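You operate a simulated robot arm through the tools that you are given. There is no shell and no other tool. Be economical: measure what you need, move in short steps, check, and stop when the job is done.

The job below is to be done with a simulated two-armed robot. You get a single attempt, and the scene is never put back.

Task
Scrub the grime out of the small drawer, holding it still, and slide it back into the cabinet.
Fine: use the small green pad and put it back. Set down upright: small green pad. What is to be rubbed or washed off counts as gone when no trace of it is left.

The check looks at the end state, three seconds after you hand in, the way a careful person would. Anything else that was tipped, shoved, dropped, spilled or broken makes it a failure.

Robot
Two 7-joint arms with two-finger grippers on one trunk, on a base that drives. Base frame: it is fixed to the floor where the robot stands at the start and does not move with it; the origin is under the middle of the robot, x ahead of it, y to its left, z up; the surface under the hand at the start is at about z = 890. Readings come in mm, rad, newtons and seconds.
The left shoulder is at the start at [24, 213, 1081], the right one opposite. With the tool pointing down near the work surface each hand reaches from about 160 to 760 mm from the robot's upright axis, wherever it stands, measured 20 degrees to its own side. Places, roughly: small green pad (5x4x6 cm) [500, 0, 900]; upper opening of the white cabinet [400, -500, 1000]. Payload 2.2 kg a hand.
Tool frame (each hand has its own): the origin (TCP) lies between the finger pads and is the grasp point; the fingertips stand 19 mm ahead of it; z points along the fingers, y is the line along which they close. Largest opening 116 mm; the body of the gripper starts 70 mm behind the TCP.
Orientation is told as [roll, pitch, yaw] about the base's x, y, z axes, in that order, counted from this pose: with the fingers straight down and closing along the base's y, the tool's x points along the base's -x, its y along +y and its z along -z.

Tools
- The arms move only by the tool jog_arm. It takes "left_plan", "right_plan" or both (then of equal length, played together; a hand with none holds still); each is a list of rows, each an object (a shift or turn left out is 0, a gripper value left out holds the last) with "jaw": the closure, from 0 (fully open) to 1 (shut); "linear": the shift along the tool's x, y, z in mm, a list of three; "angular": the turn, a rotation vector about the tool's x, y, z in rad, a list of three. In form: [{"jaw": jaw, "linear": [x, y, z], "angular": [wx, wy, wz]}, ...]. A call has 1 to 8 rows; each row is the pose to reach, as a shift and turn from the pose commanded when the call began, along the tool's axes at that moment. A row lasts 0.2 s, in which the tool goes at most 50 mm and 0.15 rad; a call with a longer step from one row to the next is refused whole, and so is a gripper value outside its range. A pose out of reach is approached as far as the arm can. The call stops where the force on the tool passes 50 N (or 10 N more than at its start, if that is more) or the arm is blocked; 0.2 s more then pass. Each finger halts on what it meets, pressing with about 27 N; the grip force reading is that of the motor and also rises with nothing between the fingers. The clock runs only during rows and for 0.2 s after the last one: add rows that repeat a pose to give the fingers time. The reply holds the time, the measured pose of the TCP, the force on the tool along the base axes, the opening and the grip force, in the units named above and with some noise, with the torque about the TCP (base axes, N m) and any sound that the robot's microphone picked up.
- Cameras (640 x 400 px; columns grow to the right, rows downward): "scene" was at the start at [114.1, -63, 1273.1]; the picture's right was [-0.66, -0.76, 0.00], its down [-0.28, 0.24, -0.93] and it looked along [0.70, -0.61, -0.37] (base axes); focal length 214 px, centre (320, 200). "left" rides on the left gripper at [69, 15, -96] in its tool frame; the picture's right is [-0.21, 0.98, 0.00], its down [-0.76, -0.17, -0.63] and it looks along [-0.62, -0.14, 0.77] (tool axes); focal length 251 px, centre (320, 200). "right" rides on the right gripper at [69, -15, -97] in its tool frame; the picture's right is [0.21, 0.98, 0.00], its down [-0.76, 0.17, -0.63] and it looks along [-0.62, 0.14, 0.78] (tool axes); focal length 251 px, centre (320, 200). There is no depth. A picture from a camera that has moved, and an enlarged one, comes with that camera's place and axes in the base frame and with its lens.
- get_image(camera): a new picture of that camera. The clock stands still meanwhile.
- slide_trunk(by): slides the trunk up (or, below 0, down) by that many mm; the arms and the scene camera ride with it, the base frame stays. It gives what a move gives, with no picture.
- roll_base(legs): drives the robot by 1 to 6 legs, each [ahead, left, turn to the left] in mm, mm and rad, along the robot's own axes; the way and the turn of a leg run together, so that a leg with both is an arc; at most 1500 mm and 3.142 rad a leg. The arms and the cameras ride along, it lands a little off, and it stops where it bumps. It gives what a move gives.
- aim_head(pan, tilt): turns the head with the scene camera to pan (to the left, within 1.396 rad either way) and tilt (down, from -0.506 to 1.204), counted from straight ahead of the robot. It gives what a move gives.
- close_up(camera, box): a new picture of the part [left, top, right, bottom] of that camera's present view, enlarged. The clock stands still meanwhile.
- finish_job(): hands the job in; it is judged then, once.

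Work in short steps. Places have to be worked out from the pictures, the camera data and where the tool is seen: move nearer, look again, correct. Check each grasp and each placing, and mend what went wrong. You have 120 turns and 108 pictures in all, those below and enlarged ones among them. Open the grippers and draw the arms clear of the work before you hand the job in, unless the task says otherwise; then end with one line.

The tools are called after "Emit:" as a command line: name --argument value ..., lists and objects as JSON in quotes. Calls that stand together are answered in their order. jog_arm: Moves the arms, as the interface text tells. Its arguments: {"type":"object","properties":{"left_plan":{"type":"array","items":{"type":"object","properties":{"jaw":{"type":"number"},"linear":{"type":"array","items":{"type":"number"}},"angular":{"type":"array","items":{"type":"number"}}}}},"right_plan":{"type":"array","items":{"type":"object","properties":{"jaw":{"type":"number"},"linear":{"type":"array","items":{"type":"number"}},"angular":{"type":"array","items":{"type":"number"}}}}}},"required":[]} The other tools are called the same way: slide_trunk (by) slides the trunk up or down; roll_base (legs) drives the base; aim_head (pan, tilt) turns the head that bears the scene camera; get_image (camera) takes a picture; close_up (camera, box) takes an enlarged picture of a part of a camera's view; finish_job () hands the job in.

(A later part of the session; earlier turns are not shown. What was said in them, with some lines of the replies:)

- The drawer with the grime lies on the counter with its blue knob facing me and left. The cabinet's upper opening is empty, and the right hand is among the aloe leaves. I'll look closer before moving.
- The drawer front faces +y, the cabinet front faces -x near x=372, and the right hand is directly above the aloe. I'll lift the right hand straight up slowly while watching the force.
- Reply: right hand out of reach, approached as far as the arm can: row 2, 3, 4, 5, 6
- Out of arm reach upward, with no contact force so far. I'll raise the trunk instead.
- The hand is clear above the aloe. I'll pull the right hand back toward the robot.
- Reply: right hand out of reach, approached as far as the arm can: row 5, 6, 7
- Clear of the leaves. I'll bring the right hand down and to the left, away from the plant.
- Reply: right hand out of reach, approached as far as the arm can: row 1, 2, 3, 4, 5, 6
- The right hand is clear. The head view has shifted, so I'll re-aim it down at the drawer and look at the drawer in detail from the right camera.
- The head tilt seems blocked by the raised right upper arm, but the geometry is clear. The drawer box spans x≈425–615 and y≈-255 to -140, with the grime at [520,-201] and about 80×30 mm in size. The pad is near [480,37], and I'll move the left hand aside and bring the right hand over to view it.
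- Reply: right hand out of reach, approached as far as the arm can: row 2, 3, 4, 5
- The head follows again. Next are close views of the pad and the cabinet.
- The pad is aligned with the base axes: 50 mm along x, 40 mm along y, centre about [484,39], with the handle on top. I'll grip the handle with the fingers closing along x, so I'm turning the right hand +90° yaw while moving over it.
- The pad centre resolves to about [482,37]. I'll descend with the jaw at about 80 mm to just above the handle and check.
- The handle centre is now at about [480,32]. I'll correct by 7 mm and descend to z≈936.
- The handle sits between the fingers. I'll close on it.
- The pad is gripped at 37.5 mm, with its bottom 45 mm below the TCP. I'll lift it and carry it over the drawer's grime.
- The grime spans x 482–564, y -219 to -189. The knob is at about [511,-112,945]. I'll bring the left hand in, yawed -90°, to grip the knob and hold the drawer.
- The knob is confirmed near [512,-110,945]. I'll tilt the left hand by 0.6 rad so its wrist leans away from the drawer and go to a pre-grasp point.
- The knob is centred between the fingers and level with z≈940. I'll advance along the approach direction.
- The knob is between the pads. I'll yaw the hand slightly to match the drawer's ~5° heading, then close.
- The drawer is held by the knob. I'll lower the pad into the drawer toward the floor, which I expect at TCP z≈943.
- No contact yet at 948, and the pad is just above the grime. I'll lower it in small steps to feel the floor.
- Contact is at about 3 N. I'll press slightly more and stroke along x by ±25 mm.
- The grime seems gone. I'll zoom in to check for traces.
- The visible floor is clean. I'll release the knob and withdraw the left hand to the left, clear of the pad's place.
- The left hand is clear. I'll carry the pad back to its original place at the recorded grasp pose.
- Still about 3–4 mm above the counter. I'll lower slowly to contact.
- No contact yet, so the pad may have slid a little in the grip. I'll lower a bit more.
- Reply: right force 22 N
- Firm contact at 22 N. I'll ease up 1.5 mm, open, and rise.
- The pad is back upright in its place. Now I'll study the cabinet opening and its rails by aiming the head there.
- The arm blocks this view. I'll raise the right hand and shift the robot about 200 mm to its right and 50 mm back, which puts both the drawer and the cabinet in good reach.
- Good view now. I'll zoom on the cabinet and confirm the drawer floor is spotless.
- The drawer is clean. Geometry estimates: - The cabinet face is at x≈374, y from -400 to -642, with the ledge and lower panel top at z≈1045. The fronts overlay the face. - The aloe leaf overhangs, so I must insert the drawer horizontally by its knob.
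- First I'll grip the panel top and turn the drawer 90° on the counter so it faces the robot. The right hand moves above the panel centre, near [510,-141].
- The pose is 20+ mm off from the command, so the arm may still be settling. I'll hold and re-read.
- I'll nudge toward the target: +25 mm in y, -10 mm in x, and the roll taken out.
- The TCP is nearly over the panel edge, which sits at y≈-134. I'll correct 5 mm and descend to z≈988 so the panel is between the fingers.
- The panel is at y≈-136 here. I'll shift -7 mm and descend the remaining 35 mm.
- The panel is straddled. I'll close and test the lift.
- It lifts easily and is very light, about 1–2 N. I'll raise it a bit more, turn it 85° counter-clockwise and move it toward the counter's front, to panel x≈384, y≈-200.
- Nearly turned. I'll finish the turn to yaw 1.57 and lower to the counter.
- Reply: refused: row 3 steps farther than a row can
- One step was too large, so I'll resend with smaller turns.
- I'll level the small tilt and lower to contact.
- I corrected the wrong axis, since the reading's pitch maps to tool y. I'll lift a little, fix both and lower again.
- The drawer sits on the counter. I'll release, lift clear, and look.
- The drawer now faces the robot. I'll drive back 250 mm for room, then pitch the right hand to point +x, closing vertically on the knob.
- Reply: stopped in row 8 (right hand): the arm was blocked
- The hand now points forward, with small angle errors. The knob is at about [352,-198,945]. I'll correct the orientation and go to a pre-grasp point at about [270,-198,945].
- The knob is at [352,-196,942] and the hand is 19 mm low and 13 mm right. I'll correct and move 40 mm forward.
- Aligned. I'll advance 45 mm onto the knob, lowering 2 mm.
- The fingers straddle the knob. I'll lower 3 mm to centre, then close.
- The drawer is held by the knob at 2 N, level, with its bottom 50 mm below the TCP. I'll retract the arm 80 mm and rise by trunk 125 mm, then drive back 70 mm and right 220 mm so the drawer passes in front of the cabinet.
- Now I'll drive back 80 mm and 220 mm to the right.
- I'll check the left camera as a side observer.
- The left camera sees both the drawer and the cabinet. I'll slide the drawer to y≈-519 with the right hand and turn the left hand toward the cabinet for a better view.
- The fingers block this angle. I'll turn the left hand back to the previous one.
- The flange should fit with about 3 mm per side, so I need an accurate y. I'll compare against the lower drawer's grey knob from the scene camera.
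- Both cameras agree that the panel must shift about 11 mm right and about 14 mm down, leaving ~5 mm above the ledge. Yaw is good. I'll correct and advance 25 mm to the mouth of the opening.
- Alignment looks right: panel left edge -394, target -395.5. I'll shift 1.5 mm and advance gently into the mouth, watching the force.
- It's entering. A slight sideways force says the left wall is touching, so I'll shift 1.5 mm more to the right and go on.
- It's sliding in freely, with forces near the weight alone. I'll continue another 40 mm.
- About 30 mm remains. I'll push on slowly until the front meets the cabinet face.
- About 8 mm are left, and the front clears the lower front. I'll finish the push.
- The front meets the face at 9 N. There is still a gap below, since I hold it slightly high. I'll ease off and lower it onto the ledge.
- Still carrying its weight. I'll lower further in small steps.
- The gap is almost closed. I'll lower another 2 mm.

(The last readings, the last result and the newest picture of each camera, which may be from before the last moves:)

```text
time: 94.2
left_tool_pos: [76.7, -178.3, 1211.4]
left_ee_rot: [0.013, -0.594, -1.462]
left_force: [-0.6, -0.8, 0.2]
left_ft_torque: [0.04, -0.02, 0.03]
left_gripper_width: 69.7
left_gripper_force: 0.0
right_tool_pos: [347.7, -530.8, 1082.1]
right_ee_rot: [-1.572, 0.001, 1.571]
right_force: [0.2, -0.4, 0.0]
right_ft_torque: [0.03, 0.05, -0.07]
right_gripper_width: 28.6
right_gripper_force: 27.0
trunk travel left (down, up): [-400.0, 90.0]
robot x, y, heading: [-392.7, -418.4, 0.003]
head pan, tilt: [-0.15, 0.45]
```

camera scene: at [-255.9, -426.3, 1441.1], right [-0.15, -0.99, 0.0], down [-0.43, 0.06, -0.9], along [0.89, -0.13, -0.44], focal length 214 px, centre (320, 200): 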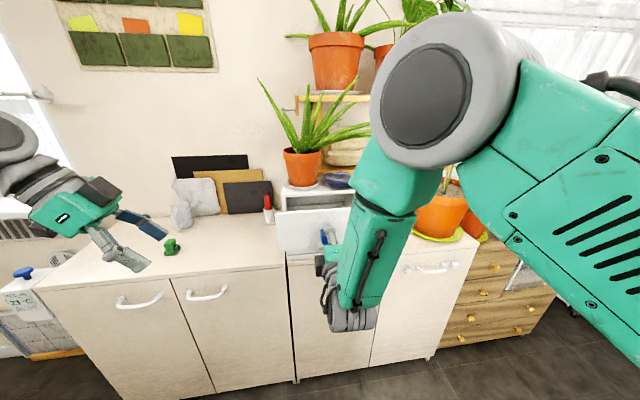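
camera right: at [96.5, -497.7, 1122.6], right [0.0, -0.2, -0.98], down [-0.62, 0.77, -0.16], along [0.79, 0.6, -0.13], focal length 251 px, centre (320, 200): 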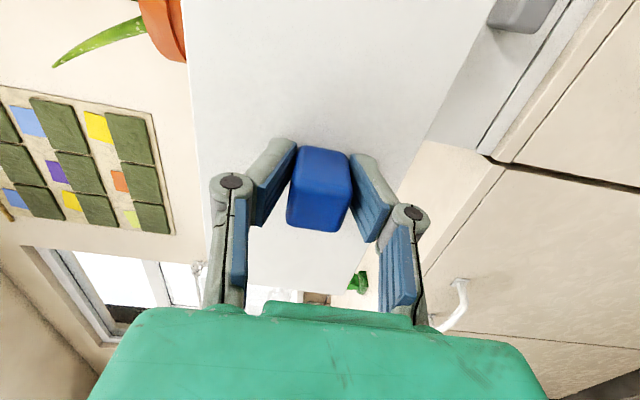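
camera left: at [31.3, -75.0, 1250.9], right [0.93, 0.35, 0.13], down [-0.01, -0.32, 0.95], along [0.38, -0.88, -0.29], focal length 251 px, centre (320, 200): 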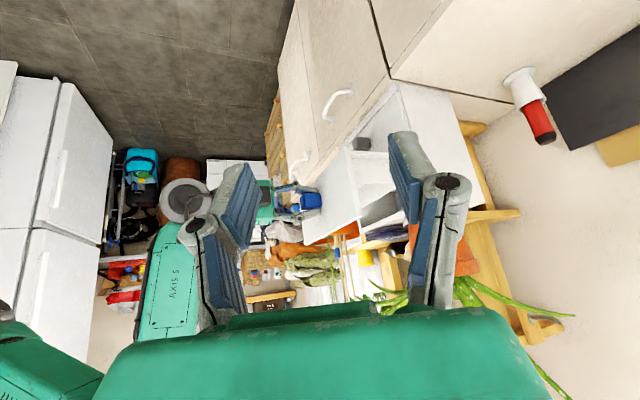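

The weight is now on the ledge. I'll give a gentle final push in, then open the fingers.

Emit:
jog_arm --right_plan '[{"linear": [0, 0, 1.5]}, {"linear": [0, 0, 2.5]}, {"linear": [0, 0, 2.5]}]'

Emit:
jog_arm --right_plan '[{"linear": [0, 0, -2], "jaw": 0.6}, {"linear": [0, 0, -2], "jaw": 0.6}, {"linear": [0, 0, -2], "jaw": 0.6}]'

Emit:
close_up --camera "left" --box '[400, 20, 600, 180]'

```text
time: 95.0
left_tool_pos: [74.9, -177.8, 1211.1]
left_ee_rot: [0.016, -0.593, -1.465]
left_force: [0.7, 0.2, 1.2]
left_ft_torque: [-0.03, -0.01, 0.02]
left_gripper_width: 69.7
left_gripper_force: 0.0
right_tool_pos: [346.3, -529.2, 1082.0]
right_ee_rot: [-1.575, 0.0, 1.573]
right_force: [-9.4, -0.3, 1.1]
right_ft_torque: [0.06, -0.05, -0.11]
right_gripper_width: 28.4
right_gripper_force: 26.8
trunk travel left (down, up): [-400.0, 90.0]
robot x, y, heading: [-391.6, -416.1, 0.002]
head pan, tilt: [-0.15, 0.45]
```

```text
time: 95.8
left_tool_pos: [76.8, -177.4, 1211.3]
left_ee_rot: [0.013, -0.592, -1.463]
left_force: [-0.4, -0.1, -0.2]
left_ft_torque: [-0.03, 0.03, -0.03]
left_gripper_width: 69.6
left_gripper_force: 0.1
right_tool_pos: [348.3, -530.1, 1081.4]
right_ee_rot: [-1.573, 0.001, 1.572]
right_force: [-0.1, 0.4, -0.3]
right_ft_torque: [0.0, 0.01, 0.01]
right_gripper_width: 46.4
right_gripper_force: 0.0
trunk travel left (down, up): [-400.0, 90.0]
robot x, y, heading: [-391.2, -414.5, 0.007]
head pan, tilt: [-0.15, 0.45]
```

```text
2.50 times, centred on (500, 100) of left
camera zoom: at [78.6, -65.9, 1251.9], right [0.99, -0.06, 0.13], down [-0.14, -0.29, 0.95], along [-0.02, -0.95, -0.3], focal length 629 px, centre (-130, 450)
```

zoom: 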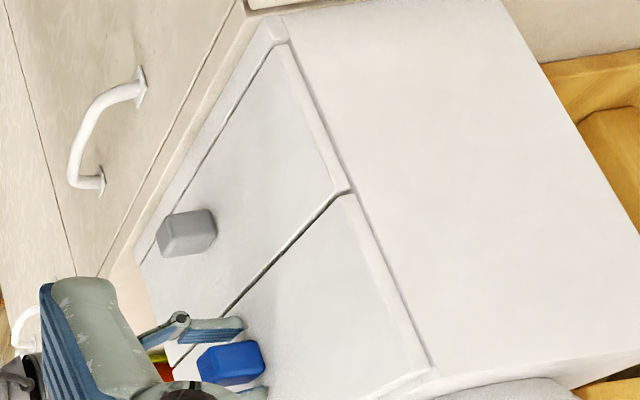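

The drawer stays seated. I'll withdraw straight back and inspect.

Emit:
jog_arm --right_plan '[{"linear": [0, 0, -15]}, {"linear": [0, 0, -50]}, {"linear": [0, 0, -90]}, {"linear": [0, 0, -120]}]'

Emit:
roll_base --legs '[[-200, 0, 0]]'

Emit:
get_image --camera "scene"

Emit:
get_image --camera "right"

```text
time: 96.8
left_tool_pos: [77.8, -177.5, 1211.4]
left_ee_rot: [0.015, -0.591, -1.464]
left_force: [-0.2, 0.2, 0.3]
left_ft_torque: [-0.01, -0.04, 0.02]
left_gripper_width: 69.5
left_gripper_force: 0.0
right_tool_pos: [226.7, -536.5, 1078.7]
right_ee_rot: [-1.566, -0.006, 1.559]
right_force: [-0.2, 1.8, -0.4]
right_ft_torque: [-0.01, 0.0, 0.0]
right_gripper_width: 46.7
right_gripper_force: 0.1
trunk travel left (down, up): [-400.0, 90.0]
robot x, y, heading: [-388.8, -419.1, 0.007]
head pan, tilt: [-0.15, 0.45]
```

```text
time: 98.5
left_tool_pos: [-125.5, -177.9, 1211.2]
left_ee_rot: [0.016, -0.592, -1.462]
left_force: [-0.3, -0.8, -0.2]
left_ft_torque: [-0.01, 0.01, -0.01]
left_gripper_width: 69.7
left_gripper_force: 0.0
right_tool_pos: [26.6, -538.3, 1082.8]
right_ee_rot: [-1.57, -0.006, 1.559]
right_force: [-0.8, 0.0, -0.1]
right_ft_torque: [0.05, -0.01, 0.02]
right_gripper_width: 46.2
right_gripper_force: 0.1
trunk travel left (down, up): [-400.0, 90.0]
robot x, y, heading: [-595.2, -420.2, 0.003]
head pan, tilt: [-0.15, 0.45]
```

```text
15 pictures are left
camera scene: at [-458.4, -428.0, 1441.0], right [-0.15, -0.99, 0.0], down [-0.44, 0.06, -0.9], along [0.89, -0.13, -0.44], focal length 214 px, centre (320, 200)
```

scene: 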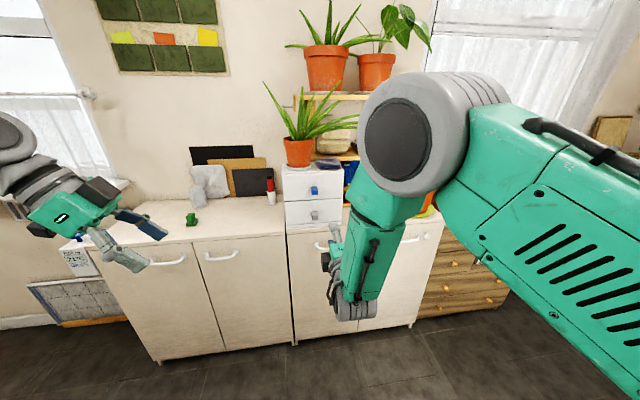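

```text
14 pictures are left
camera right: at [-72.3, -606.9, 1096.8], right [0.0, -0.21, -0.98], down [-0.62, 0.76, -0.16], along [0.78, 0.61, -0.13], focal length 251 px, centre (320, 200)
```

right: 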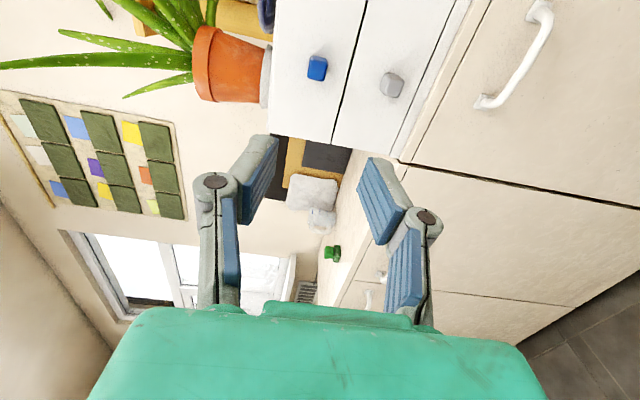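

Emit:
close_up --camera "scene" --box '[170, 140, 370, 250]'

Emit:
close_up --camera "right" --box '[250, 0, 470, 170]'

```text
3.20 times, centred on (270, 195) of scene
camera zoom: at [-458.4, -428.0, 1441.0], right [-0.15, -0.99, 0.0], down [-0.44, 0.06, -0.9], along [0.89, -0.13, -0.44], focal length 686 px, centre (480, 216)
```

zoom: 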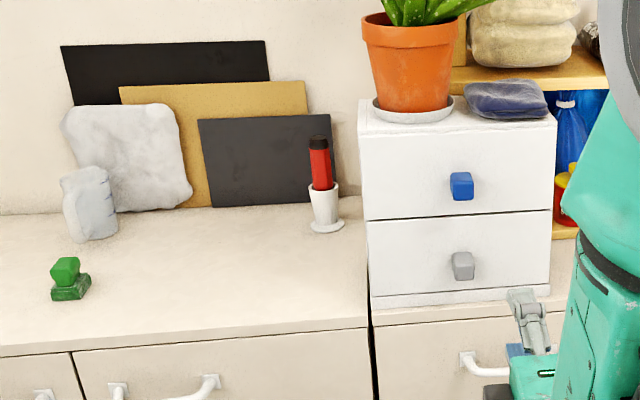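

```text
2.35 times, centred on (360, 85) of right
camera zoom: at [-72.3, -606.9, 1096.8], right [0.0, -0.21, -0.98], down [-0.62, 0.76, -0.16], along [0.78, 0.61, -0.13], focal length 592 px, centre (226, 471)
```

zoom: 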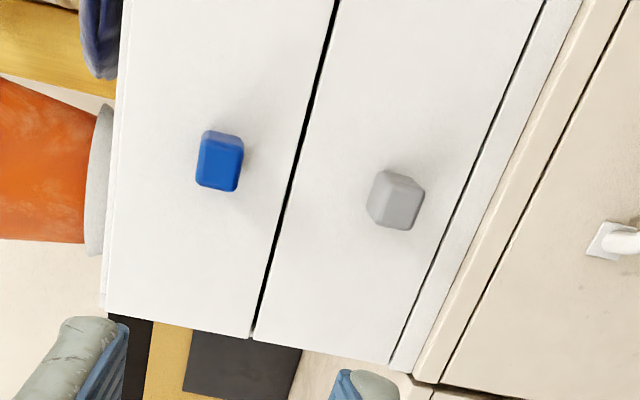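

The drawer is closed flush, with its knob aligned over the lower one. The pad stands upright in its place and nothing else has moved. I'll open the grippers fully and hand in.

Emit:
jog_arm --left_plan '[{"jaw": 0}, {"jaw": 0}]' --right_plan '[{"jaw": 0}, {"jaw": 0}]'

Emit:
finish_job

```text
time: 99.0
left_tool_pos: [-130.4, -180.5, 1212.9]
left_ee_rot: [0.02, -0.591, -1.463]
left_force: [0.4, -0.6, -0.7]
left_ft_torque: [0.04, 0.0, -0.02]
left_gripper_width: 115.9
left_gripper_force: 0.1
right_tool_pos: [21.8, -540.9, 1084.7]
right_ee_rot: [-1.572, -0.01, 1.557]
right_force: [-0.6, -1.1, -0.3]
right_ft_torque: [0.03, 0.01, -0.01]
right_gripper_width: 116.0
right_gripper_force: 0.0
trunk travel left (down, up): [-400.0, 90.0]
robot x, y, heading: [-597.4, -418.4, 0.004]
head pan, tilt: [-0.15, 0.45]
```

```text
The job is handed in.
```

The drawer was scrubbed clean while held by its knob and is back in the cabinet, closed flush; the small green pad stands upright in its place, and the job is handed in.
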